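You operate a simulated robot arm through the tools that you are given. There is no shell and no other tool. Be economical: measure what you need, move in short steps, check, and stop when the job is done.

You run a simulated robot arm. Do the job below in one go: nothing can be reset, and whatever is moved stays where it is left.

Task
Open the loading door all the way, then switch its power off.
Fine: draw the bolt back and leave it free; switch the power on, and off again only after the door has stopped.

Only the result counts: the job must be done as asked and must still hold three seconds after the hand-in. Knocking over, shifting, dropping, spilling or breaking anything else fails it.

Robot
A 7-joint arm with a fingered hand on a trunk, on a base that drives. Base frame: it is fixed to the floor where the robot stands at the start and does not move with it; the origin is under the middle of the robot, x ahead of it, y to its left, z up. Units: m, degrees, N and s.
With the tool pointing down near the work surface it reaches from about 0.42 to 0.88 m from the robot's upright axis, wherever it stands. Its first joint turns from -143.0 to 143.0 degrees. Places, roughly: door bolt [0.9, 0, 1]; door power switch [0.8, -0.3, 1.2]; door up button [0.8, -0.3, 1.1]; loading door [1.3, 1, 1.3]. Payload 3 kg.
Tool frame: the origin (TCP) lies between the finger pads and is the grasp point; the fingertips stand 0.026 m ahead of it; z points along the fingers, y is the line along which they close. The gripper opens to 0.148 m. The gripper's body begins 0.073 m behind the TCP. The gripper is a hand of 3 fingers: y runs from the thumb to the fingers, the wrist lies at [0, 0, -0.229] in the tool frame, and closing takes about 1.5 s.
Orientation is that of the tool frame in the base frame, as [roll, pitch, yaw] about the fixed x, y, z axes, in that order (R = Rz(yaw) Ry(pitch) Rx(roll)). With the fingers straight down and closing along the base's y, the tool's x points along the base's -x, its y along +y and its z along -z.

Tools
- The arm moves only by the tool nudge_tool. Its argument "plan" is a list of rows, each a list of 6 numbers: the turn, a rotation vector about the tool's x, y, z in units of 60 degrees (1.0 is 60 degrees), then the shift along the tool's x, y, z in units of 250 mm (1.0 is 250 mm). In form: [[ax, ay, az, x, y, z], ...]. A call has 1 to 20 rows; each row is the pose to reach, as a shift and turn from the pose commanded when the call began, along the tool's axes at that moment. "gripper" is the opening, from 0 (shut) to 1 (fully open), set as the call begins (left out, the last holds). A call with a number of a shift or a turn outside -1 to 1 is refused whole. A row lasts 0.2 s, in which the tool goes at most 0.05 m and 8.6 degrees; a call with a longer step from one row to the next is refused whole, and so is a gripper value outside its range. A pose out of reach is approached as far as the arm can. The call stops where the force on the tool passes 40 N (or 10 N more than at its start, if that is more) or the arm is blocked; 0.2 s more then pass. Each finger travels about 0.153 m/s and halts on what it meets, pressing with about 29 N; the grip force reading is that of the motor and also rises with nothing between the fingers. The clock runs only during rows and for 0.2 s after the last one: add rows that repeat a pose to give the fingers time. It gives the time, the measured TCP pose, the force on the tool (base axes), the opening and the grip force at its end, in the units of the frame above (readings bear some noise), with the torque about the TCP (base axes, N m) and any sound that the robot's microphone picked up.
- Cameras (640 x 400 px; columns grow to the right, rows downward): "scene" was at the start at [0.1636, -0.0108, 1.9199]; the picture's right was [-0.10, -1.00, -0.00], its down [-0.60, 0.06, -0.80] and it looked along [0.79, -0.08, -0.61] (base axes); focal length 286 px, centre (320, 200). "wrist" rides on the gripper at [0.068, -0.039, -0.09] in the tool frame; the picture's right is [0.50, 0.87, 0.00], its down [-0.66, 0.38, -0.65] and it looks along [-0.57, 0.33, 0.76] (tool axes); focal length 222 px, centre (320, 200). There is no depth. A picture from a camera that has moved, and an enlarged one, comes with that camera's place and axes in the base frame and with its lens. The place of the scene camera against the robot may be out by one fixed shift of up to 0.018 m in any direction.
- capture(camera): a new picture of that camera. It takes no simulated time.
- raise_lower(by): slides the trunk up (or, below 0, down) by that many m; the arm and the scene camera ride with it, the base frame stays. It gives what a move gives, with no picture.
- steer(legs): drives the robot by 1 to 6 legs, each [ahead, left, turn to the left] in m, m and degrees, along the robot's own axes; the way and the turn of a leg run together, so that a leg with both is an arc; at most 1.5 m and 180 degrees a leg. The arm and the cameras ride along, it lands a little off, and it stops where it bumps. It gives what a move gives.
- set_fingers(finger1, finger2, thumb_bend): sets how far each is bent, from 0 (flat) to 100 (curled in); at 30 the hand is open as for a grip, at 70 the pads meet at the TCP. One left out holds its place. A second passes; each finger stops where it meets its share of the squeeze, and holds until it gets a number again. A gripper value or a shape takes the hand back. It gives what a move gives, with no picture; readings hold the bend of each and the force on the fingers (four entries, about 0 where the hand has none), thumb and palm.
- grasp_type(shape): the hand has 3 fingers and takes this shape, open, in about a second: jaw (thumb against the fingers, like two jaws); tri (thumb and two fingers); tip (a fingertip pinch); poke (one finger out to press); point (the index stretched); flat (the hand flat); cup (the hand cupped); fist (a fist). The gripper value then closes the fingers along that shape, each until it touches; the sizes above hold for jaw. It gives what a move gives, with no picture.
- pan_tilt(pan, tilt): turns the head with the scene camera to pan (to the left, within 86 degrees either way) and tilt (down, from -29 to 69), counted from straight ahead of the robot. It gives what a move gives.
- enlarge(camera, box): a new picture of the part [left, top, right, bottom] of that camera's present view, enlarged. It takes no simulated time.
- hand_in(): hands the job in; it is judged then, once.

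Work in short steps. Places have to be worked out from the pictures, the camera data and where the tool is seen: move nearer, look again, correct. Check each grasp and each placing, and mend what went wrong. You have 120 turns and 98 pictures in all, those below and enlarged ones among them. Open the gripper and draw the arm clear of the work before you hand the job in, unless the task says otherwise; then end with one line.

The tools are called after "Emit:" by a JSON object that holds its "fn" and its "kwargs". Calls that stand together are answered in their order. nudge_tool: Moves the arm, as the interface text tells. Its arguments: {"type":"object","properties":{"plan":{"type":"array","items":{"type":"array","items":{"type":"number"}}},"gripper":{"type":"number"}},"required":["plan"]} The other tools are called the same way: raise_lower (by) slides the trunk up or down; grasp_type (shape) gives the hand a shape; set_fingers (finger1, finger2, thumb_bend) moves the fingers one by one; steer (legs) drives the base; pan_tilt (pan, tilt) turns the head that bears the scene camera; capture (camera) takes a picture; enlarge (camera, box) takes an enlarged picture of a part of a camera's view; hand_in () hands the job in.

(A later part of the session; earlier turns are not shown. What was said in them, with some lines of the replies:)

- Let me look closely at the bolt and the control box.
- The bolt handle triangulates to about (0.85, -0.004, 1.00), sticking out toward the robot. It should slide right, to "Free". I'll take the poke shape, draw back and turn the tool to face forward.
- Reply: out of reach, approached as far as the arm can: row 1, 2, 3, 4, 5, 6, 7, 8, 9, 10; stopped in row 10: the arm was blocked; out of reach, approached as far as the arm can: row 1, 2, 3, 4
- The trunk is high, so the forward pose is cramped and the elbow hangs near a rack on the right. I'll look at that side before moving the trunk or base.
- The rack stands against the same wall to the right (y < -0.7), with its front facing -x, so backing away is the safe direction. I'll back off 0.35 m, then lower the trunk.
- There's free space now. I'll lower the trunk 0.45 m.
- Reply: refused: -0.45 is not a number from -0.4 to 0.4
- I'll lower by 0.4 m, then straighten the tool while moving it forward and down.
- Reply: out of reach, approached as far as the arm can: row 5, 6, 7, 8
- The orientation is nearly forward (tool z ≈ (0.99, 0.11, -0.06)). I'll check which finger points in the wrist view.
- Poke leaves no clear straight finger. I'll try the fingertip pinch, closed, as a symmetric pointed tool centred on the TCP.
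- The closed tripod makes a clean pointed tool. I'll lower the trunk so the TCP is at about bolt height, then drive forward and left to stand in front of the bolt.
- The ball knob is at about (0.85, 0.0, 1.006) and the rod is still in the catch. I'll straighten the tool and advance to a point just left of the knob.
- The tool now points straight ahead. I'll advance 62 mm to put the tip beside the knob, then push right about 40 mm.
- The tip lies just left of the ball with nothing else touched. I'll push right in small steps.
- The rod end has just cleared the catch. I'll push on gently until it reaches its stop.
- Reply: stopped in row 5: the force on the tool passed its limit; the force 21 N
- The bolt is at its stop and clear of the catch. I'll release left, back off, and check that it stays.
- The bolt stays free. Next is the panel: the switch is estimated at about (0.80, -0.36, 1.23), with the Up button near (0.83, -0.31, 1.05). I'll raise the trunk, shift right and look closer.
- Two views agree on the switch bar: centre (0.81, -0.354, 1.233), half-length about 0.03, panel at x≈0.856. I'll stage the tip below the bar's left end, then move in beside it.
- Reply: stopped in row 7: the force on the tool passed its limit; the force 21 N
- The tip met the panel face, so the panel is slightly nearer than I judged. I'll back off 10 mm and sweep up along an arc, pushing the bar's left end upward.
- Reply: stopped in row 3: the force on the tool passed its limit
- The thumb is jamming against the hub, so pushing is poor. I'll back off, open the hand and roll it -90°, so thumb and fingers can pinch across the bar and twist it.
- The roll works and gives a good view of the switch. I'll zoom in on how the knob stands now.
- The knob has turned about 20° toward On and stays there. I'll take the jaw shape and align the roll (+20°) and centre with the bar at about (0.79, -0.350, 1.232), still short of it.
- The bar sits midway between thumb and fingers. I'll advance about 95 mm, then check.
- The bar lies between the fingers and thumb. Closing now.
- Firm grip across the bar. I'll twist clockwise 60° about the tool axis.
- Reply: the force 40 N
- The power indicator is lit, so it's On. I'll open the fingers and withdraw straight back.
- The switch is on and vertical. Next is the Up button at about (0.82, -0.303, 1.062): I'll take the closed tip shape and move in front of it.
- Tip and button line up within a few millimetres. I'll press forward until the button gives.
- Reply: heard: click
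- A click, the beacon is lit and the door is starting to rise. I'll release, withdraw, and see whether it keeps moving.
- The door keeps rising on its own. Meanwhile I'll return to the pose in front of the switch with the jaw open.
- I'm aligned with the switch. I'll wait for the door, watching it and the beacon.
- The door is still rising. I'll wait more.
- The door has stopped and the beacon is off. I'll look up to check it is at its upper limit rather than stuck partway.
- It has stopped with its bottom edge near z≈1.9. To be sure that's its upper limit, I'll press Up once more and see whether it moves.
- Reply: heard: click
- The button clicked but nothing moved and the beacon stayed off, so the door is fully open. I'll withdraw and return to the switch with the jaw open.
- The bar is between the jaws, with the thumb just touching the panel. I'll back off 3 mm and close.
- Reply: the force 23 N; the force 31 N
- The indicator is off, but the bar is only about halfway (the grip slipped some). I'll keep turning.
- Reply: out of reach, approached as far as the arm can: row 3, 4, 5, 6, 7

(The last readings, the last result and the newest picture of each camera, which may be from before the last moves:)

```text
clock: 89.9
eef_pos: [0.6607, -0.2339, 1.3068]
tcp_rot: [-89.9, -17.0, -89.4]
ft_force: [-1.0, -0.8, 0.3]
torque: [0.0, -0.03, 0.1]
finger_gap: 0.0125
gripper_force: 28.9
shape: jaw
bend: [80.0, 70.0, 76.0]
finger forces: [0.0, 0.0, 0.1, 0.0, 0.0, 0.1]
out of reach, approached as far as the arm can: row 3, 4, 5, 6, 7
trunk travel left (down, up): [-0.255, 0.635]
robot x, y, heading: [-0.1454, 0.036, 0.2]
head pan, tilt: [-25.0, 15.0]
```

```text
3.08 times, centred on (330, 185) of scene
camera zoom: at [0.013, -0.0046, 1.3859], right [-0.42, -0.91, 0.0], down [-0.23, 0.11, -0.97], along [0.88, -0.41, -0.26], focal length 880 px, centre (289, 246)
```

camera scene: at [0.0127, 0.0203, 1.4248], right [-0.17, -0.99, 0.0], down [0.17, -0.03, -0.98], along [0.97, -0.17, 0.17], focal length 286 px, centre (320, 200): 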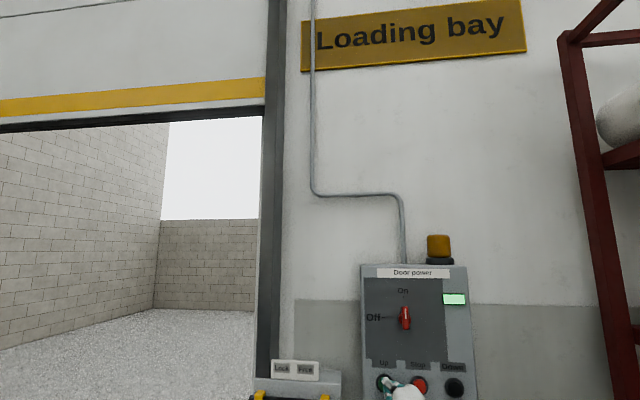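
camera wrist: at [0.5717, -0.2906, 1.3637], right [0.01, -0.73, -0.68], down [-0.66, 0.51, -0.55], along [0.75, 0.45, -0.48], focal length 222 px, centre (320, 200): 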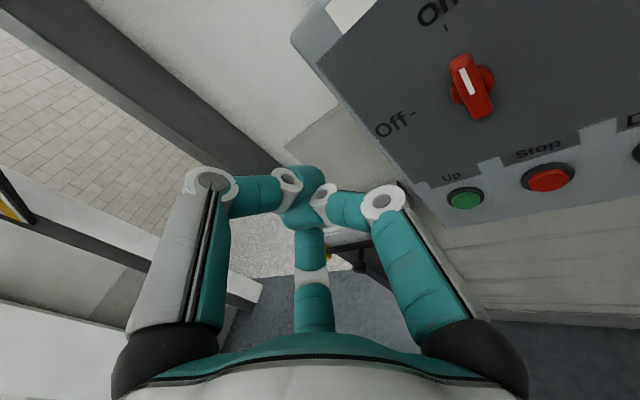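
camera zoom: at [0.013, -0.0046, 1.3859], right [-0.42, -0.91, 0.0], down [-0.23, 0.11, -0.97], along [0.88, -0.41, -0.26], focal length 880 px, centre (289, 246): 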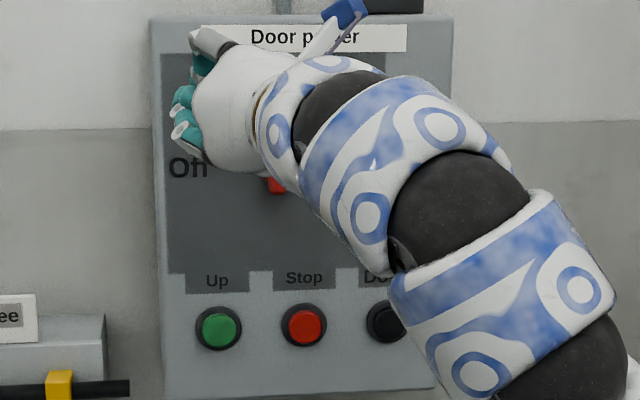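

The roll ran out of reach and the hand slipped off. I'll back away, undo the excess roll and look at the knob.

Emit:
{"fn": "nudge_tool", "kwargs": {"plan": [[0, 0, 0, 0, 0, -0.1], [0, 0, 0.12, 0, 0, -0.2], [0, 0, 0.24, 0, 0, -0.2], [0, 0, 0.36, 0, 0, -0.2], [0, 0, 0.48, 0, 0, -0.2], [0, 0, 0.6, 0, 0, -0.2], [0, 0, 0.63, 0, 0, -0.2]], "gripper": 0.55}}

Emit:
{"fn": "capture", "kwargs": {"camera": "wrist"}}

Emit:
{"fn": "enlarge", "kwargs": {"camera": "scene", "box": [270, 120, 390, 250]}}

```text
clock: 91.5
eef_pos: [0.6122, -0.2373, 1.3042]
tcp_rot: [-90.2, 20.9, -89.4]
ft_force: [0.6, -0.2, 0.3]
torque: [0.02, 0.01, 0.01]
finger_gap: 0.0808
gripper_force: 0.0
shape: jaw
bend: [34.0, 34.0, 70.0]
finger forces: [0.0, 0.0, 0.1, 0.1, 0.0, 0.1]
trunk travel left (down, up): [-0.255, 0.635]
robot x, y, heading: [-0.1485, 0.0367, 0.3]
head pan, tilt: [-25.0, 15.0]
```

```text
34 pictures are left
camera wrist: at [0.5251, -0.3157, 1.316], right [0.0, -0.16, -0.99], down [-0.66, 0.74, -0.12], along [0.75, 0.66, -0.11], focal length 222 px, centre (320, 200)
```

wrist: 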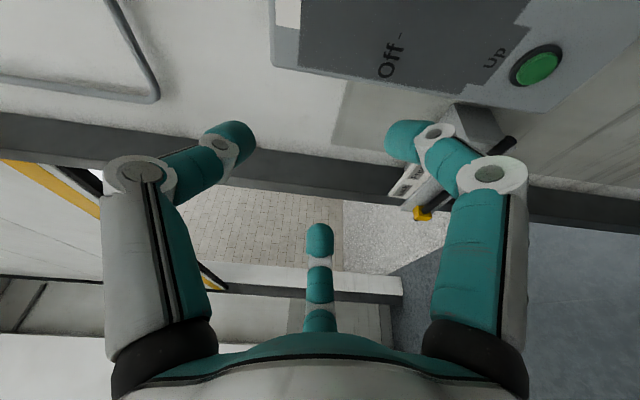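

```text
3.08 times, centred on (330, 185) of scene
camera zoom: at [0.0149, -0.0045, 1.3854], right [-0.42, -0.91, 0.0], down [-0.23, 0.11, -0.97], along [0.88, -0.41, -0.26], focal length 880 px, centre (289, 246)
```

zoom: 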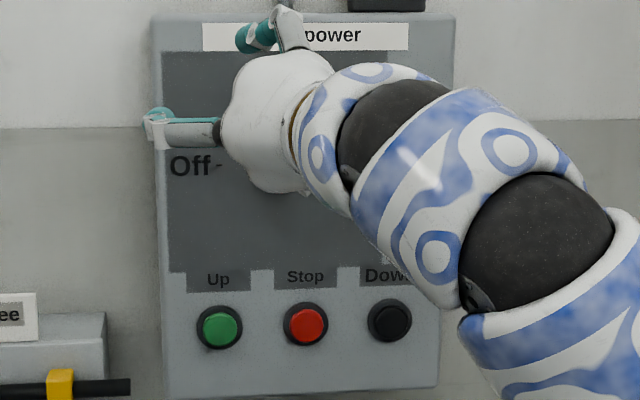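

I'll move back in front of the switch to see its state.

Emit:
{"fn": "nudge_tool", "kwargs": {"plan": [[0, 0, 0, 0.15, 0.03, 0.04], [0, 0, 0, 0.3, 0.06, 0.08], [0, 0, 0, 0.44, 0.09, 0.12], [0, 0, 0, 0.523, 0.104, 0.16]]}}

Emit:
{"fn": "enlarge", "kwargs": {"camera": "wrist", "box": [220, 0, 460, 150]}}

Emit:
{"fn": "enlarge", "kwargs": {"camera": "scene", "box": [270, 120, 390, 250]}}

```text
clock: 92.5
eef_pos: [0.6539, -0.3476, 1.2341]
tcp_rot: [-90.2, 20.9, -89.2]
ft_force: [-0.2, -0.2, 0.4]
torque: [-0.05, 0.01, 0.04]
finger_gap: 0.0807
gripper_force: 0.1
shape: jaw
bend: [34.0, 34.0, 70.0]
finger forces: [0.0, 0.1, 0.1, 0.0, 0.0, 0.0]
trunk travel left (down, up): [-0.255, 0.635]
robot x, y, heading: [-0.1503, 0.0388, 0.0]
head pan, tilt: [-25.0, 15.0]
```

```text
2.67 times, centred on (340, 75) of wrist
camera zoom: at [0.5645, -0.4275, 1.2465], right [0.0, -0.16, -0.99], down [-0.66, 0.74, -0.12], along [0.75, 0.66, -0.11], focal length 592 px, centre (267, 533)
```

zoom: 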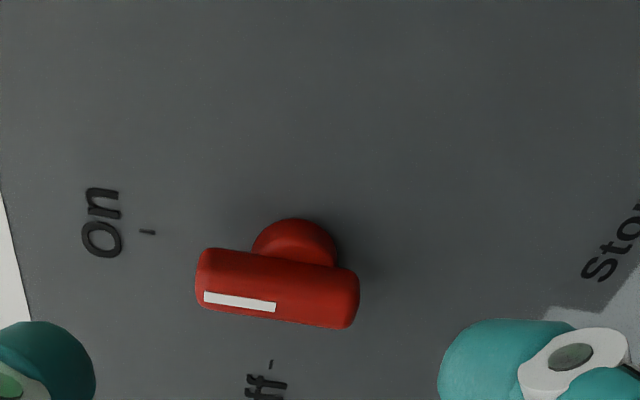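

```text
3.08 times, centred on (330, 185) of scene
camera zoom: at [0.0148, -0.0046, 1.3854], right [-0.42, -0.91, 0.0], down [-0.23, 0.11, -0.97], along [0.88, -0.41, -0.26], focal length 880 px, centre (289, 246)
```

zoom: 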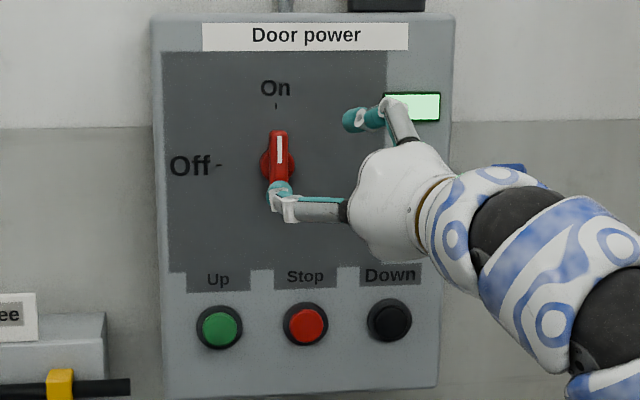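

The knob fell back to On (light on again). My roll alignment was about 10° off, which made the grip slip. I'll realign the roll exactly with the vertical bar.

Emit:
{"fn": "nudge_tool", "kwargs": {"plan": [[0, 0, 0.125, 0.015, -0.006, 0], [0, 0, 0.25, 0.015, -0.006, 0], [0, 0, 0.375, 0.015, -0.006, 0], [0, 0, 0.5, 0.015, -0.006, 0], [0, 0, 0.625, 0.015, -0.006, 0], [0, 0, 0.75, 0.015, -0.006, 0], [0, 0, 0.875, 0.015, -0.006, 0], [0, 0, 1.0, 0.015, -0.006, 0]], "gripper": 0.55}}

Emit:
{"fn": "nudge_tool", "kwargs": {"plan": [[0, 0, 0.13, 0, 0, 0], [0, 0, 0.16, 0, 0, 0.1], [0, 0, 0.16, 0, 0, 0.2], [0, 0, 0.16, 0, 0, 0.3], [0, 0, 0.16, 0, 0, 0.38], [0, 0, 0.16, 0, 0, 0.44]]}}

Emit:
{"fn": "capture", "kwargs": {"camera": "wrist"}}

Emit:
{"fn": "enlarge", "kwargs": {"camera": "scene", "box": [270, 120, 390, 250]}}

```text
clock: 94.3
eef_pos: [0.656, -0.3524, 1.2333]
tcp_rot: [-91.6, 81.0, -90.8]
ft_force: [0.4, -0.2, -0.4]
torque: [0.02, 0.04, -0.02]
finger_gap: 0.0808
gripper_force: 0.0
shape: jaw
bend: [34.0, 34.0, 70.0]
finger forces: [0.0, 0.0, 0.0, 0.0, 0.0, 0.0]
trunk travel left (down, up): [-0.255, 0.635]
robot x, y, heading: [-0.1436, 0.0391, 0.1]
head pan, tilt: [-25.0, 15.0]
```

```text
clock: 95.7
eef_pos: [0.7675, -0.3534, 1.2328]
tcp_rot: [109.7, 89.6, 110.4]
ft_force: [0.4, 0.3, 0.7]
torque: [0.0, -0.01, -0.01]
finger_gap: 0.0809
gripper_force: 0.0
shape: jaw
bend: [34.0, 34.0, 70.0]
finger forces: [0.0, 0.0, 0.1, 0.1, 0.0, 0.0]
trunk travel left (down, up): [-0.255, 0.635]
robot x, y, heading: [-0.1467, 0.0362, 0.1]
head pan, tilt: [-25.0, 15.0]
```

```text
30 pictures are left
camera wrist: at [0.6776, -0.3933, 1.1645], right [-0.01, 0.87, -0.49], down [-0.66, 0.36, 0.66], along [0.75, 0.33, 0.57], focal length 222 px, centre (320, 200)
```

wrist: 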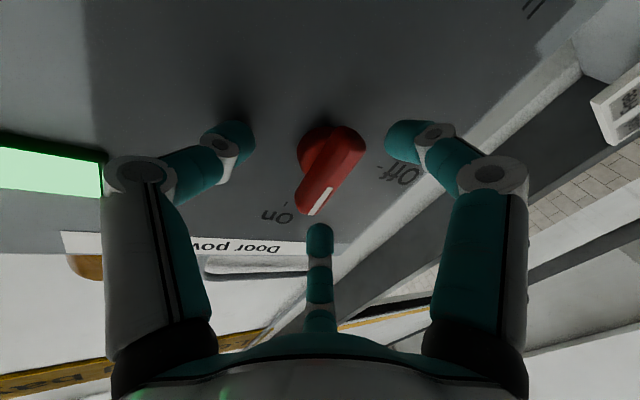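

```text
3.08 times, centred on (330, 185) of scene
camera zoom: at [0.0149, -0.0046, 1.3854], right [-0.42, -0.91, 0.0], down [-0.23, 0.11, -0.97], along [0.88, -0.41, -0.26], focal length 880 px, centre (289, 246)
```

zoom: 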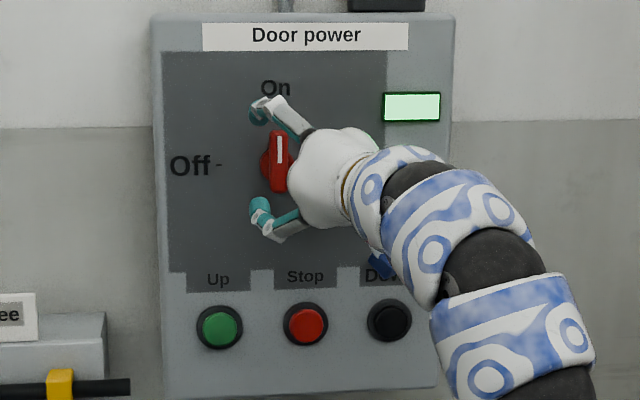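

Well aligned. Closing.

Emit:
{"fn": "nudge_tool", "kwargs": {"plan": [[0, 0, 0, 0, 0, 0], [0, 0, 0, 0, 0, 0], [0, 0, 0, 0, 0, 0], [0, 0, 0, 0, 0, 0], [0, 0, 0, 0, 0, 0], [0, 0, 0, 0, 0, 0]], "gripper": 0}}

Emit:
{"fn": "capture", "kwargs": {"camera": "wrist"}}

```text
clock: 97.1
eef_pos: [0.7642, -0.3537, 1.2381]
tcp_rot: [67.4, 89.6, 68.0]
ft_force: [-17.9, -6.8, 23.8]
torque: [-0.42, -0.64, -0.88]
finger_gap: 0.0048
gripper_force: 28.8
shape: jaw
bend: [77.0, 76.0, 70.0]
finger forces: [30.5, 37.2, 0.1, 0.0, 54.0, 0.0]
trunk travel left (down, up): [-0.255, 0.635]
robot x, y, heading: [-0.1482, 0.0352, 0.2]
head pan, tilt: [-25.0, 15.0]
```

```text
28 pictures are left
camera wrist: at [0.673, -0.3938, 1.1691], right [-0.01, 0.87, -0.49], down [-0.66, 0.37, 0.66], along [0.75, 0.33, 0.57], focal length 222 px, centre (320, 200)
```

wrist: 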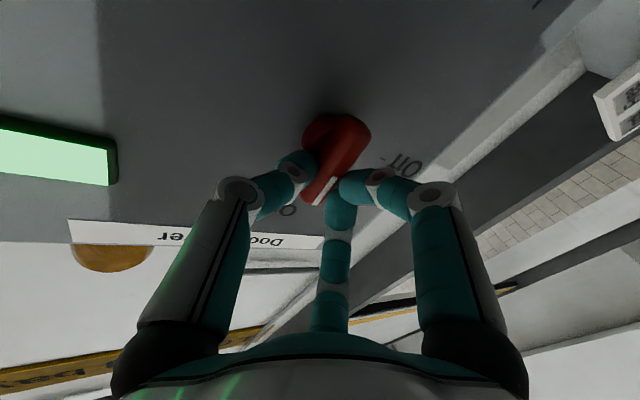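

The gap reading (5 mm) suggests the pads are only on the bar's front edge. I'll reopen partway, recentre and go deeper before closing again.

Emit:
{"fn": "nudge_tool", "kwargs": {"plan": [[0, 0, 0, 0, 0, 0], [0, 0, 0, 0, 0, 0], [0, 0, 0, 0, 0, 0], [0, 0, 0, 0, 0, 0]], "gripper": 0.35}}

Emit:
{"fn": "nudge_tool", "kwargs": {"plan": [[0, 0, 0, 0, 0, 0.02], [0, 0, 0, 0, 0, 0.04], [0, 0, 0, 0, 0, 0.06]]}}

Emit:
{"fn": "capture", "kwargs": {"camera": "wrist"}}

```text
clock: 98.1
eef_pos: [0.7681, -0.3518, 1.2327]
tcp_rot: [120.9, 89.4, 121.7]
ft_force: [2.1, 2.8, -2.9]
torque: [-0.07, 0.04, 0.02]
finger_gap: 0.052
gripper_force: 0.1
shape: jaw
bend: [43.0, 77.0, 70.0]
finger forces: [1.8, 2.4, 0.0, 0.1, 0.0, 0.0]
trunk travel left (down, up): [-0.255, 0.635]
robot x, y, heading: [-0.1481, 0.0351, 0.3]
head pan, tilt: [-25.0, 15.0]
```

```text
clock: 98.9
eef_pos: [0.7779, -0.3523, 1.2351]
tcp_rot: [100.8, 89.7, 101.4]
ft_force: [-20.4, 0.6, -2.3]
torque: [0.03, -0.13, -0.59]
finger_gap: 0.0524
gripper_force: 0.0
shape: jaw
bend: [77.0, 77.0, 72.0]
finger forces: [0.4, 0.3, 0.1, 0.0, 19.3, 0.0]
trunk travel left (down, up): [-0.255, 0.635]
robot x, y, heading: [-0.1481, 0.0365, 0.2]
head pan, tilt: [-25.0, 15.0]
```

```text
27 pictures are left
camera wrist: at [0.6886, -0.393, 1.1661], right [-0.01, 0.87, -0.49], down [-0.66, 0.37, 0.66], along [0.75, 0.33, 0.57], focal length 222 px, centre (320, 200)
```

wrist: 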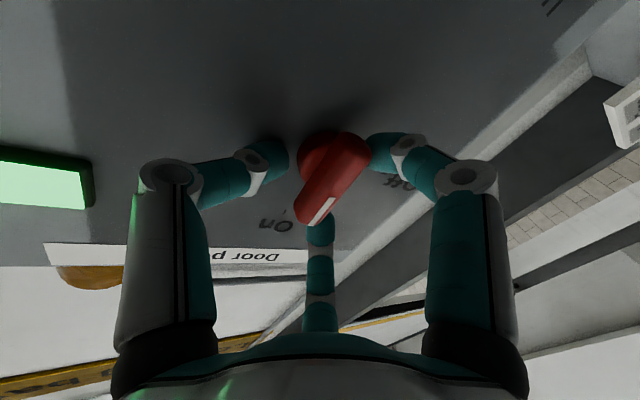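

The thumb touches the panel, so depth is at its limit. I'll back off 3 mm and close here.

Emit:
{"fn": "nudge_tool", "kwargs": {"plan": [[0, 0, 0, 0, 0, -0.012], [0, 0, 0, 0, 0, -0.012], [0, 0, 0, 0, 0, -0.012], [0, 0, 0, 0, 0, -0.012], [0, 0, 0, 0, 0, -0.012]], "gripper": 0}}

Emit:
{"fn": "capture", "kwargs": {"camera": "wrist"}}

```text
clock: 100.1
eef_pos: [0.7782, -0.3494, 1.2337]
tcp_rot: [113.7, 89.5, 114.5]
ft_force: [5.5, 6.7, 5.5]
torque: [-0.19, 0.12, 0.03]
finger_gap: 0.0288
gripper_force: 28.9
shape: jaw
bend: [76.0, 76.0, 71.0]
finger forces: [25.9, 19.1, 0.0, 0.0, 28.2, 0.0]
trunk travel left (down, up): [-0.255, 0.635]
robot x, y, heading: [-0.1454, 0.0377, 0.1]
head pan, tilt: [-25.0, 15.0]
```

```text
26 pictures are left
camera wrist: at [0.6887, -0.3911, 1.1647], right [-0.01, 0.87, -0.49], down [-0.66, 0.36, 0.66], along [0.75, 0.33, 0.57], focal length 222 px, centre (320, 200)
```

wrist: 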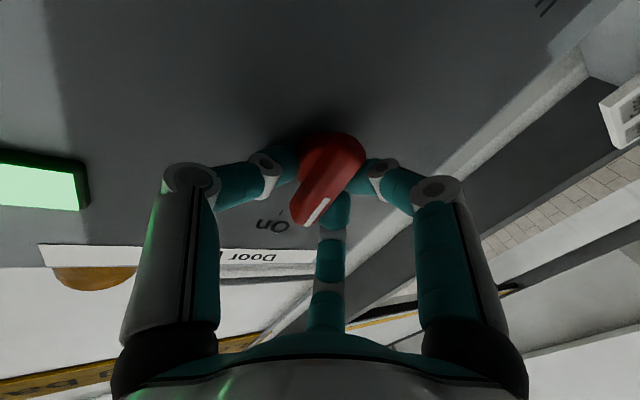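

A good balanced grip now (gap 29 mm). Twisting counter-clockwise 60°.

Emit:
{"fn": "nudge_tool", "kwargs": {"plan": [[0, 0, -0.12, 0, 0, 0], [0, 0, -0.24, 0, 0, 0], [0, 0, -0.36, 0, 0, 0], [0, 0, -0.48, 0, 0, 0], [0, 0, -0.6, 0, 0, 0], [0, 0, -0.72, 0, 0, 0], [0, 0, -0.84, 0, 0, 0], [0, 0, -0.96, 0, 0, 0], [0, 0, -1.0, 0, 0, 0]]}}

Emit:
{"fn": "capture", "kwargs": {"camera": "wrist"}}

Emit:
{"fn": "enlarge", "kwargs": {"camera": "scene", "box": [270, 120, 390, 250]}}

```text
clock: 102.1
eef_pos: [0.7812, -0.3482, 1.2315]
tcp_rot: [-90.4, 30.4, -89.4]
ft_force: [6.7, 21.3, -13.2]
torque: [0.25, 0.32, 0.0]
finger_gap: 0.0243
gripper_force: 29.2
shape: jaw
bend: [77.0, 76.0, 71.0]
finger forces: [11.1, 35.6, 0.0, 0.0, 17.2, 0.1]
trunk travel left (down, up): [-0.255, 0.635]
robot x, y, heading: [-0.146, 0.0378, 0.1]
head pan, tilt: [-25.0, 15.0]
```

```text
25 pictures are left
camera wrist: at [0.6908, -0.4281, 1.2308], right [-0.01, 0.01, -1.0], down [-0.66, 0.75, 0.01], along [0.75, 0.66, 0.0], focal length 222 px, centre (320, 200)
```

wrist: 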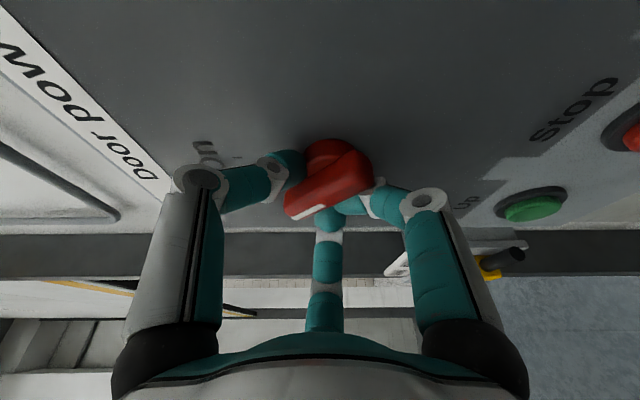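

```text
3.08 times, centred on (330, 185) of scene
camera zoom: at [0.0168, -0.0025, 1.3851], right [-0.42, -0.91, 0.0], down [-0.24, 0.11, -0.97], along [0.88, -0.41, -0.26], focal length 880 px, centre (289, 246)
```

zoom: 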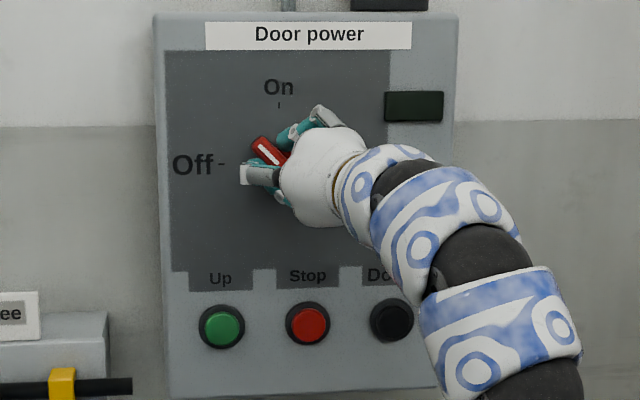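

Power indicator off, bar past halfway. I'll turn another 18°, staying within the roll limit met before.

Emit:
{"fn": "nudge_tool", "kwargs": {"plan": [[0, 0, -0.1, 0, 0, 0], [0, 0, -0.2, 0, 0, 0], [0, 0, -0.3, 0, 0, 0]]}}

Emit:
{"fn": "capture", "kwargs": {"camera": "wrist"}}

Emit:
{"fn": "enlarge", "kwargs": {"camera": "scene", "box": [270, 120, 390, 250]}}

```text
clock: 102.9
eef_pos: [0.78, -0.3477, 1.2299]
tcp_rot: [-90.4, 12.3, -89.1]
ft_force: [1.4, 28.3, -19.2]
torque: [0.28, 0.44, -0.01]
finger_gap: 0.0236
gripper_force: 28.7
shape: jaw
bend: [77.0, 76.0, 71.0]
finger forces: [16.6, 40.6, 0.0, 0.0, 15.7, 0.1]
trunk travel left (down, up): [-0.255, 0.635]
robot x, y, heading: [-0.1442, 0.0346, 0.1]
head pan, tilt: [-25.0, 15.0]
```

```text
23 pictures are left
camera wrist: at [0.6904, -0.4245, 1.2546], right [0.0, -0.3, -0.95], down [-0.67, 0.71, -0.23], along [0.75, 0.63, -0.2], focal length 222 px, centre (320, 200)
```

wrist: 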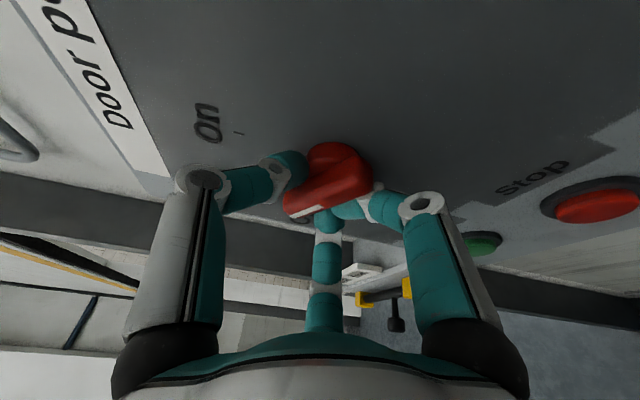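

```text
3.08 times, centred on (330, 185) of scene
camera zoom: at [0.0168, -0.002, 1.385], right [-0.42, -0.91, 0.0], down [-0.24, 0.11, -0.97], along [0.88, -0.41, -0.26], focal length 880 px, centre (289, 246)
```

zoom: 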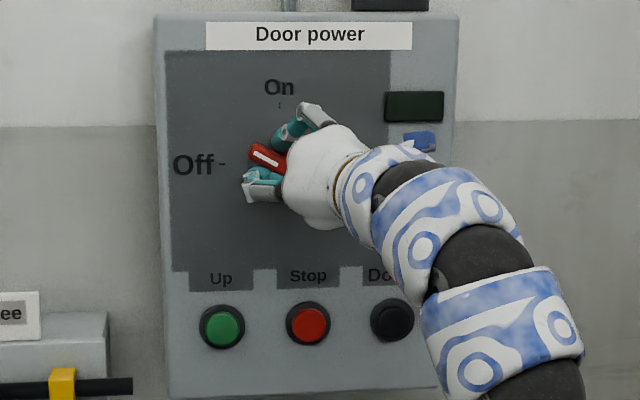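

The bar is about 25° from Off with the indicator dark. I'll release here and see where the knob settles.

Emit:
{"fn": "nudge_tool", "kwargs": {"plan": [[0, 0, -0.05, 0, 0, 0], [0, 0, -0.08, 0, 0, 0]]}}

Emit:
{"fn": "nudge_tool", "kwargs": {"plan": [[0, 0, 0, 0, 0, 0], [0, 0, 0, 0, 0, 0], [0, 0, 0, 0, 0, 0], [0, 0, 0, 0, 0, 0], [0, 0, 0, 0, 0, 0], [0, 0, 0, 0, 0, -0.1], [0, 0, 0, 0, 0, -0.25], [0, 0, 0, 0, 0, -0.4]], "gripper": 0.6}}

Emit:
{"fn": "enlarge", "kwargs": {"camera": "scene", "box": [270, 120, 390, 250]}}

Emit:
{"fn": "enlarge", "kwargs": {"camera": "wrist", "box": [220, 0, 460, 150]}}

```text
clock: 103.5
eef_pos: [0.7798, -0.3482, 1.2307]
tcp_rot: [-90.3, 7.6, -89.1]
ft_force: [-5.9, 30.0, -22.6]
torque: [0.28, 0.45, 0.02]
finger_gap: 0.0234
gripper_force: 29.5
shape: jaw
bend: [77.0, 76.0, 71.0]
finger forces: [18.0, 42.9, 0.0, 0.0, 14.8, 0.0]
trunk travel left (down, up): [-0.255, 0.635]
robot x, y, heading: [-0.1431, 0.0357, 0.1]
head pan, tilt: [-25.0, 15.0]
```

```text
clock: 105.3
eef_pos: [0.6797, -0.3494, 1.2304]
tcp_rot: [-90.2, 7.6, -89.3]
ft_force: [0.1, 0.5, -0.2]
torque: [-0.02, -0.02, 0.0]
finger_gap: 0.0885
gripper_force: 0.0
shape: jaw
bend: [32.0, 32.0, 70.0]
finger forces: [0.1, 0.0, 0.0, 0.0, 0.0, 0.1]
trunk travel left (down, up): [-0.255, 0.635]
robot x, y, heading: [-0.1439, 0.036, -0.0]
head pan, tilt: [-25.0, 15.0]
```

```text
3.08 times, centred on (330, 185) of scene
camera zoom: at [0.0151, -0.0042, 1.3854], right [-0.42, -0.91, 0.0], down [-0.24, 0.11, -0.97], along [0.88, -0.41, -0.26], focal length 880 px, centre (289, 246)
```

zoom: 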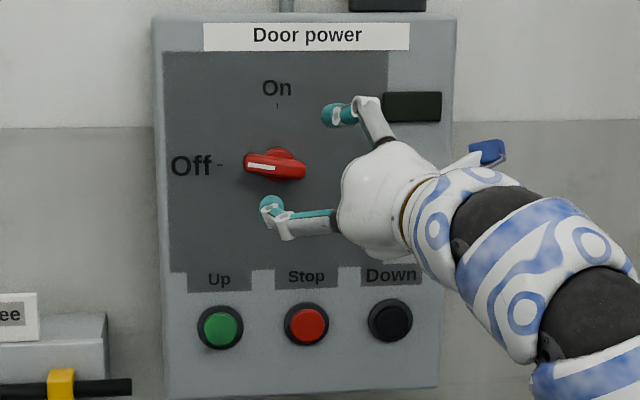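

```text
2.67 times, centred on (340, 75) of wrist
camera zoom: at [0.5895, -0.4248, 1.2595], right [0.0, -0.38, -0.92], down [-0.66, 0.69, -0.28], along [0.75, 0.61, -0.25], focal length 592 px, centre (267, 533)
```

zoom: 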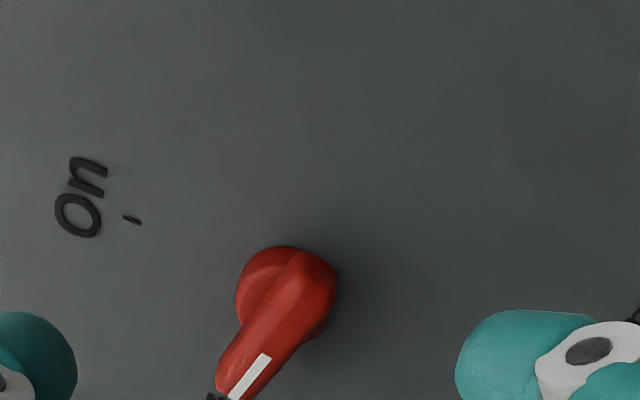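

The knob stays near Off (about 8° short) and the indicator is dark. To seat it fully, I'll press the bar's left end down gently with the closed tip.

Emit:
{"fn": "grasp_type", "kwargs": {"shape": "tip"}}

Emit:
{"fn": "nudge_tool", "kwargs": {"plan": [[0, 0, 0, -0.07, -0.1, -0.05], [0, 0, 0, -0.134, -0.19, -0.05], [0, 0, 0, -0.134, -0.19, -0.05], [0, 0, 0, -0.134, -0.19, -0.05], [0, 0, 0, -0.134, -0.19, -0.05], [0, 0, 0, -0.134, -0.19, -0.05], [0, 0, 0, -0.134, -0.19, 0.1], [0, 0, 0, -0.134, -0.19, 0.25], [0, 0, 0, -0.134, -0.19, 0.36]], "gripper": 0}}

Emit:
{"fn": "enlarge", "kwargs": {"camera": "scene", "box": [270, 120, 390, 250]}}

Emit:
{"fn": "capture", "kwargs": {"camera": "wrist"}}

```text
clock: 106.2
eef_pos: [0.6779, -0.3509, 1.2306]
tcp_rot: [-90.2, 7.7, -89.3]
ft_force: [-0.4, -0.3, 0.1]
torque: [0.01, -0.02, 0.0]
finger_gap: 0.1476
gripper_force: 0.1
shape: tip
bend: [30.0, 30.0, 30.0]
finger forces: [0.2, 0.0, 0.0, 0.1, 0.0, 0.0]
trunk travel left (down, up): [-0.255, 0.635]
robot x, y, heading: [-0.1461, 0.0383, 0.1]
head pan, tilt: [-25.0, 15.0]
```

```text
clock: 108.2
eef_pos: [0.768, -0.3252, 1.2836]
tcp_rot: [-90.2, 7.6, -89.3]
ft_force: [-0.9, 1.0, 0.0]
torque: [-0.02, -0.02, -0.04]
finger_gap: 0.0
gripper_force: 29.2
shape: tip
bend: [70.0, 70.0, 70.0]
finger forces: [0.0, 0.0, 0.0, 0.0, 0.0, 0.0]
trunk travel left (down, up): [-0.255, 0.635]
robot x, y, heading: [-0.1433, 0.0378, -0.2]
head pan, tilt: [-25.0, 15.0]
```

```text
3.08 times, centred on (330, 185) of scene
camera zoom: at [0.0148, -0.0046, 1.3854], right [-0.42, -0.91, 0.0], down [-0.23, 0.11, -0.97], along [0.88, -0.41, -0.26], focal length 880 px, centre (289, 246)
```

zoom: 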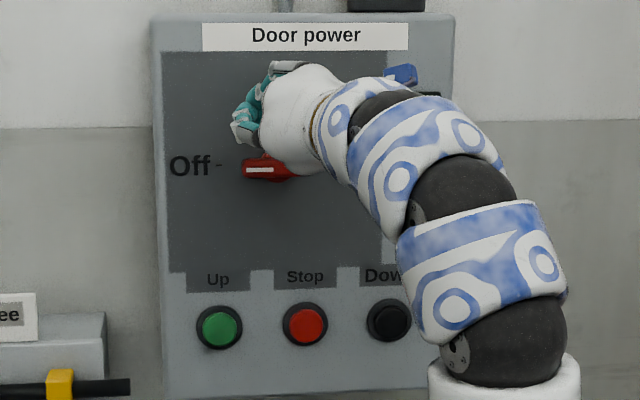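

```text
18 pictures are left
camera wrist: at [0.6784, -0.3995, 1.3134], right [0.0, -0.38, -0.92], down [-0.66, 0.69, -0.29], along [0.75, 0.61, -0.25], focal length 222 px, centre (320, 200)
```

wrist: 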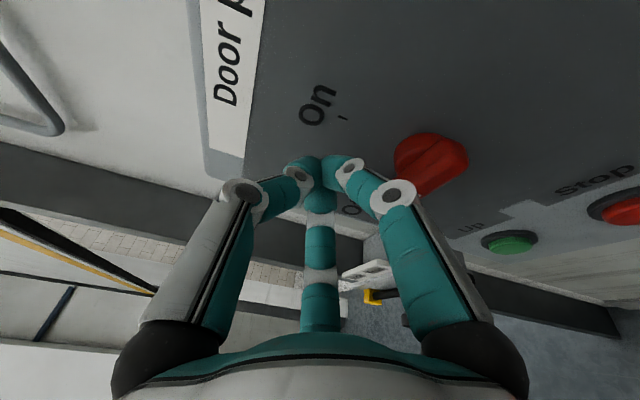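

Clear above the bar's left end. I'll press down slowly.

Emit:
{"fn": "nudge_tool", "kwargs": {"plan": [[0, 0, 0, 0.006, 0.04, 0.02], [0, 0, 0, 0.01, 0.07, 0.02], [0, 0, 0, 0.012, 0.09, 0.02], [0, 0, 0, 0.014, 0.105, 0.02], [0, 0, 0, 0.016, 0.12, 0.02], [0, 0, 0, 0.017, 0.13, 0.02]]}}

Emit:
{"fn": "capture", "kwargs": {"camera": "wrist"}}

```text
clock: 109.6
eef_pos: [0.7715, -0.3229, 1.2523]
tcp_rot: [-90.1, 7.7, -89.2]
ft_force: [-1.7, 0.6, 3.0]
torque: [0.01, 0.01, -0.03]
finger_gap: 0.0
gripper_force: 28.9
shape: tip
bend: [70.0, 70.0, 70.0]
finger forces: [3.0, 0.0, 0.1, 0.0, 0.0, 0.0]
trunk travel left (down, up): [-0.255, 0.635]
robot x, y, heading: [-0.1457, 0.036, 0.4]
head pan, tilt: [-25.0, 15.0]
```

```text
17 pictures are left
camera wrist: at [0.682, -0.3977, 1.2811], right [0.0, -0.38, -0.92], down [-0.66, 0.69, -0.29], along [0.75, 0.61, -0.25], focal length 222 px, centre (320, 200)
```

wrist: 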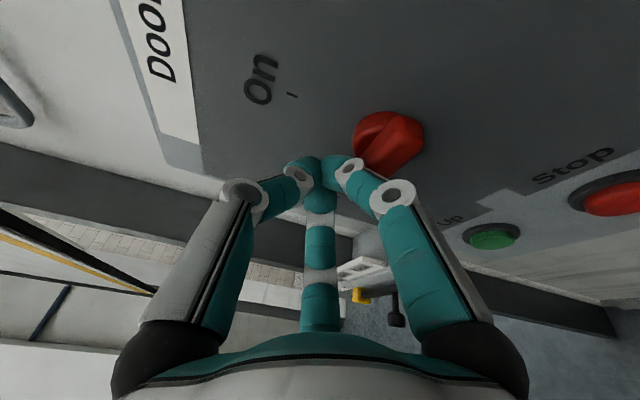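

Contact with a light 3 N. I'll press a little further, up to about 10 mm, with the force stop as guard.

Emit:
{"fn": "nudge_tool", "kwargs": {"plan": [[0, 0, 0, 0.002, 0.012, 0], [0, 0, 0, 0.004, 0.024, 0], [0, 0, 0, 0.005, 0.036, 0]]}}

Emit:
{"fn": "nudge_tool", "kwargs": {"plan": [[0, 0, 0, -0.02, -0.1, 0], [0, 0, 0, -0.03, -0.2, 0], [0, 0, 0, -0.03, -0.2, -0.15], [0, 0, 0, -0.03, -0.2, -0.32], [0, 0, 0, -0.03, -0.35, -0.48], [0, 0, 0, -0.03, -0.5, -0.6], [0, 0, 0, -0.03, -0.65, -0.7]]}}

Emit:
{"fn": "enlarge", "kwargs": {"camera": "scene", "box": [270, 120, 390, 250]}}

```text
clock: 110.4
eef_pos: [0.7703, -0.3204, 1.2459]
tcp_rot: [-89.9, 7.6, -89.4]
ft_force: [-8.0, 1.3, 18.1]
torque: [-0.22, -0.21, -0.08]
finger_gap: 0.0003
gripper_force: 28.8
shape: tip
bend: [70.0, 70.0, 70.0]
finger forces: [0.0, 0.0, 0.0, 0.0, 0.0, 0.1]
trunk travel left (down, up): [-0.255, 0.635]
robot x, y, heading: [-0.149, 0.0376, -0.1]
head pan, tilt: [-25.0, 15.0]
```

```text
refused: row 5 steps farther than a row can; nothing moved
```

```text
3.08 times, centred on (330, 185) of scene
camera zoom: at [0.0122, -0.0037, 1.386], right [-0.42, -0.91, 0.0], down [-0.23, 0.11, -0.97], along [0.88, -0.41, -0.26], focal length 880 px, centre (289, 246)
```

zoom: 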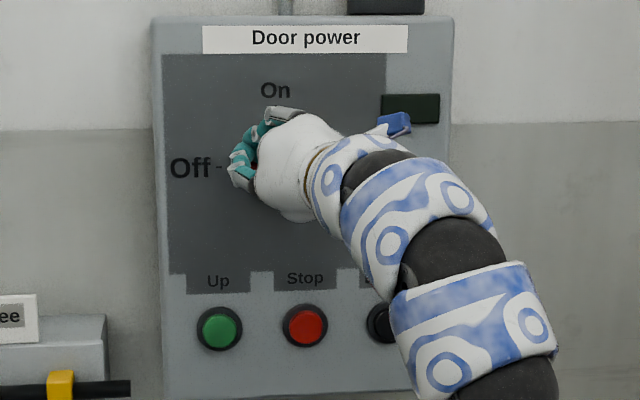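

It met a firm 18 N, most likely the Off stop. I'll lift off, then back away and look.

Emit:
{"fn": "nudge_tool", "kwargs": {"plan": [[0, 0, 0, -0.02, -0.1, 0], [0, 0, 0, -0.03, -0.2, 0], [0, 0, 0, -0.03, -0.2, -0.15], [0, 0, 0, -0.03, -0.2, -0.32], [0, 0, 0, -0.03, -0.3, -0.46], [0, 0, 0, -0.03, -0.4, -0.6], [0, 0, 0, -0.03, -0.5, -0.7]]}}

Emit:
{"fn": "steer", "kwargs": {"legs": [[-0.2, 0, 0]]}}

Emit:
{"fn": "capture", "kwargs": {"camera": "scene"}}

Emit:
{"fn": "capture", "kwargs": {"camera": "wrist"}}

```text
clock: 112.0
eef_pos: [0.6022, -0.3326, 1.3682]
tcp_rot: [-90.2, 7.7, -89.3]
ft_force: [-0.2, 0.0, 0.1]
torque: [0.01, 0.0, 0.02]
finger_gap: 0.0001
gripper_force: 29.2
shape: tip
bend: [70.0, 70.0, 70.0]
finger forces: [0.0, 0.0, 0.1, 0.0, 0.1, 0.1]
trunk travel left (down, up): [-0.255, 0.635]
robot x, y, heading: [-0.1465, 0.0342, 0.2]
head pan, tilt: [-25.0, 15.0]
```

```text
clock: 113.6
eef_pos: [0.4012, -0.3315, 1.3692]
tcp_rot: [-90.1, 7.7, -89.4]
ft_force: [-0.2, -0.5, 0.4]
torque: [-0.03, -0.03, 0.02]
finger_gap: 0.0
gripper_force: 29.2
shape: tip
bend: [70.0, 70.0, 70.0]
finger forces: [0.0, 0.0, 0.0, 0.0, 0.1, 0.0]
trunk travel left (down, up): [-0.255, 0.635]
robot x, y, heading: [-0.3475, 0.0324, 0.2]
head pan, tilt: [-25.0, 15.0]
```

```text
15 pictures are left
camera scene: at [-0.1858, -0.005, 1.3854], right [-0.42, -0.91, 0.0], down [-0.24, 0.11, -0.97], along [0.88, -0.41, -0.26], focal length 286 px, centre (320, 200)
```

scene: 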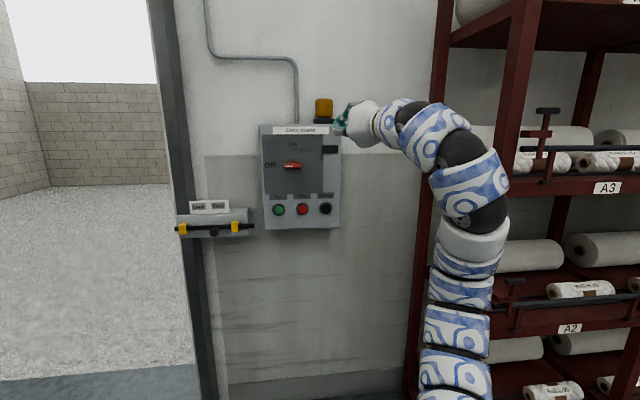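

```text
14 pictures are left
camera wrist: at [0.3116, -0.4067, 1.3991], right [0.0, -0.38, -0.93], down [-0.66, 0.69, -0.29], along [0.75, 0.61, -0.25], focal length 222 px, centre (320, 200)
```

wrist: 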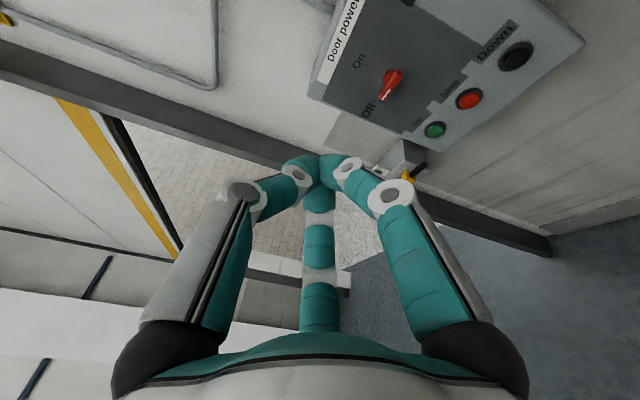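

Arm is clear. I'll check the final states: the knob, the bolt and the door, and open the gripper.

Emit:
{"fn": "enlarge", "kwargs": {"camera": "scene", "box": [165, 110, 345, 245]}}

Emit:
{"fn": "grasp_type", "kwargs": {"shape": "jaw"}}

Emit:
{"fn": "pan_tilt", "kwargs": {"pan": 5, "tilt": -15}}

Emit:
{"fn": "capture", "kwargs": {"camera": "scene"}}

```text
2.96 times, centred on (255, 178) of scene
camera zoom: at [-0.1858, -0.005, 1.3854], right [-0.42, -0.91, 0.0], down [-0.24, 0.11, -0.97], along [0.88, -0.41, -0.26], focal length 848 px, centre (513, 267)
```

zoom: 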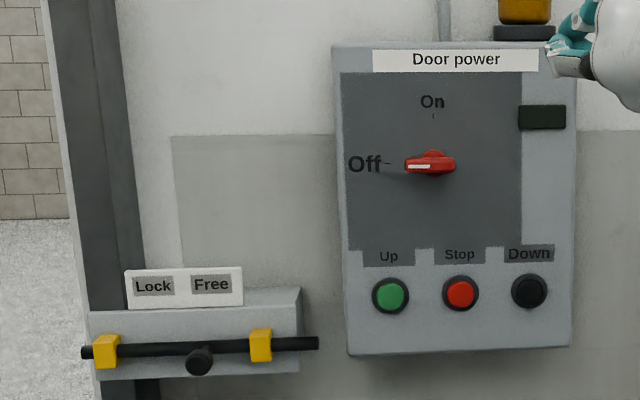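

```text
clock: 114.5
eef_pos: [0.4001, -0.3329, 1.3703]
tcp_rot: [-90.2, 7.7, -89.2]
ft_force: [0.2, -0.4, 0.0]
torque: [0.0, 0.01, -0.03]
finger_gap: 0.1481
gripper_force: 0.0
shape: jaw
bend: [30.0, 30.0, 30.0]
finger forces: [0.1, 0.0, 0.0, 0.1, 0.0, 0.0]
trunk travel left (down, up): [-0.255, 0.635]
robot x, y, heading: [-0.35, 0.0357, 0.1]
head pan, tilt: [-25.0, 15.0]
```

```text
clock: 115.4
eef_pos: [0.4003, -0.3321, 1.3704]
tcp_rot: [-90.3, 7.7, -89.2]
ft_force: [0.4, -0.1, -0.5]
torque: [-0.01, 0.0, 0.02]
finger_gap: 0.1482
gripper_force: 0.1
shape: jaw
bend: [30.0, 30.0, 30.0]
finger forces: [0.0, 0.0, 0.0, 0.0, 0.0, 0.0]
trunk travel left (down, up): [-0.255, 0.635]
robot x, y, heading: [-0.3479, 0.036, 0.0]
head pan, tilt: [5.0, -15.0]
```

```text
12 pictures are left
camera scene: at [-0.1906, 0.0413, 1.4319], right [0.09, -1.0, 0.0], down [0.26, 0.02, -0.97], along [0.96, 0.09, 0.26], focal length 286 px, centre (320, 200)
```

scene: 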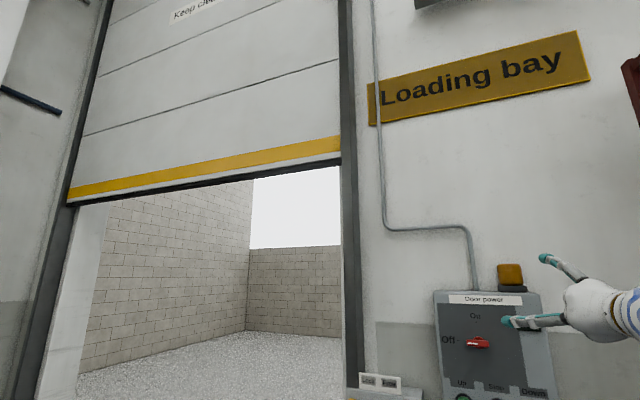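

The bolt is at Free, the door is fully up and still, and the switch is at Off with the indicator dark. The arm is clear with the hand open, so I'm handing in.

Emit:
{"fn": "hand_in", "kwargs": {}}

```text
The job is handed in.
```

The bolt is drawn back to Free, the loading door is fully open, and its power switch is at Off with the indicator dark. It took two tries to turn the power off. On the first the knob passed the point where the indicator goes dark, then slipped back to On; the door had already stopped by then.
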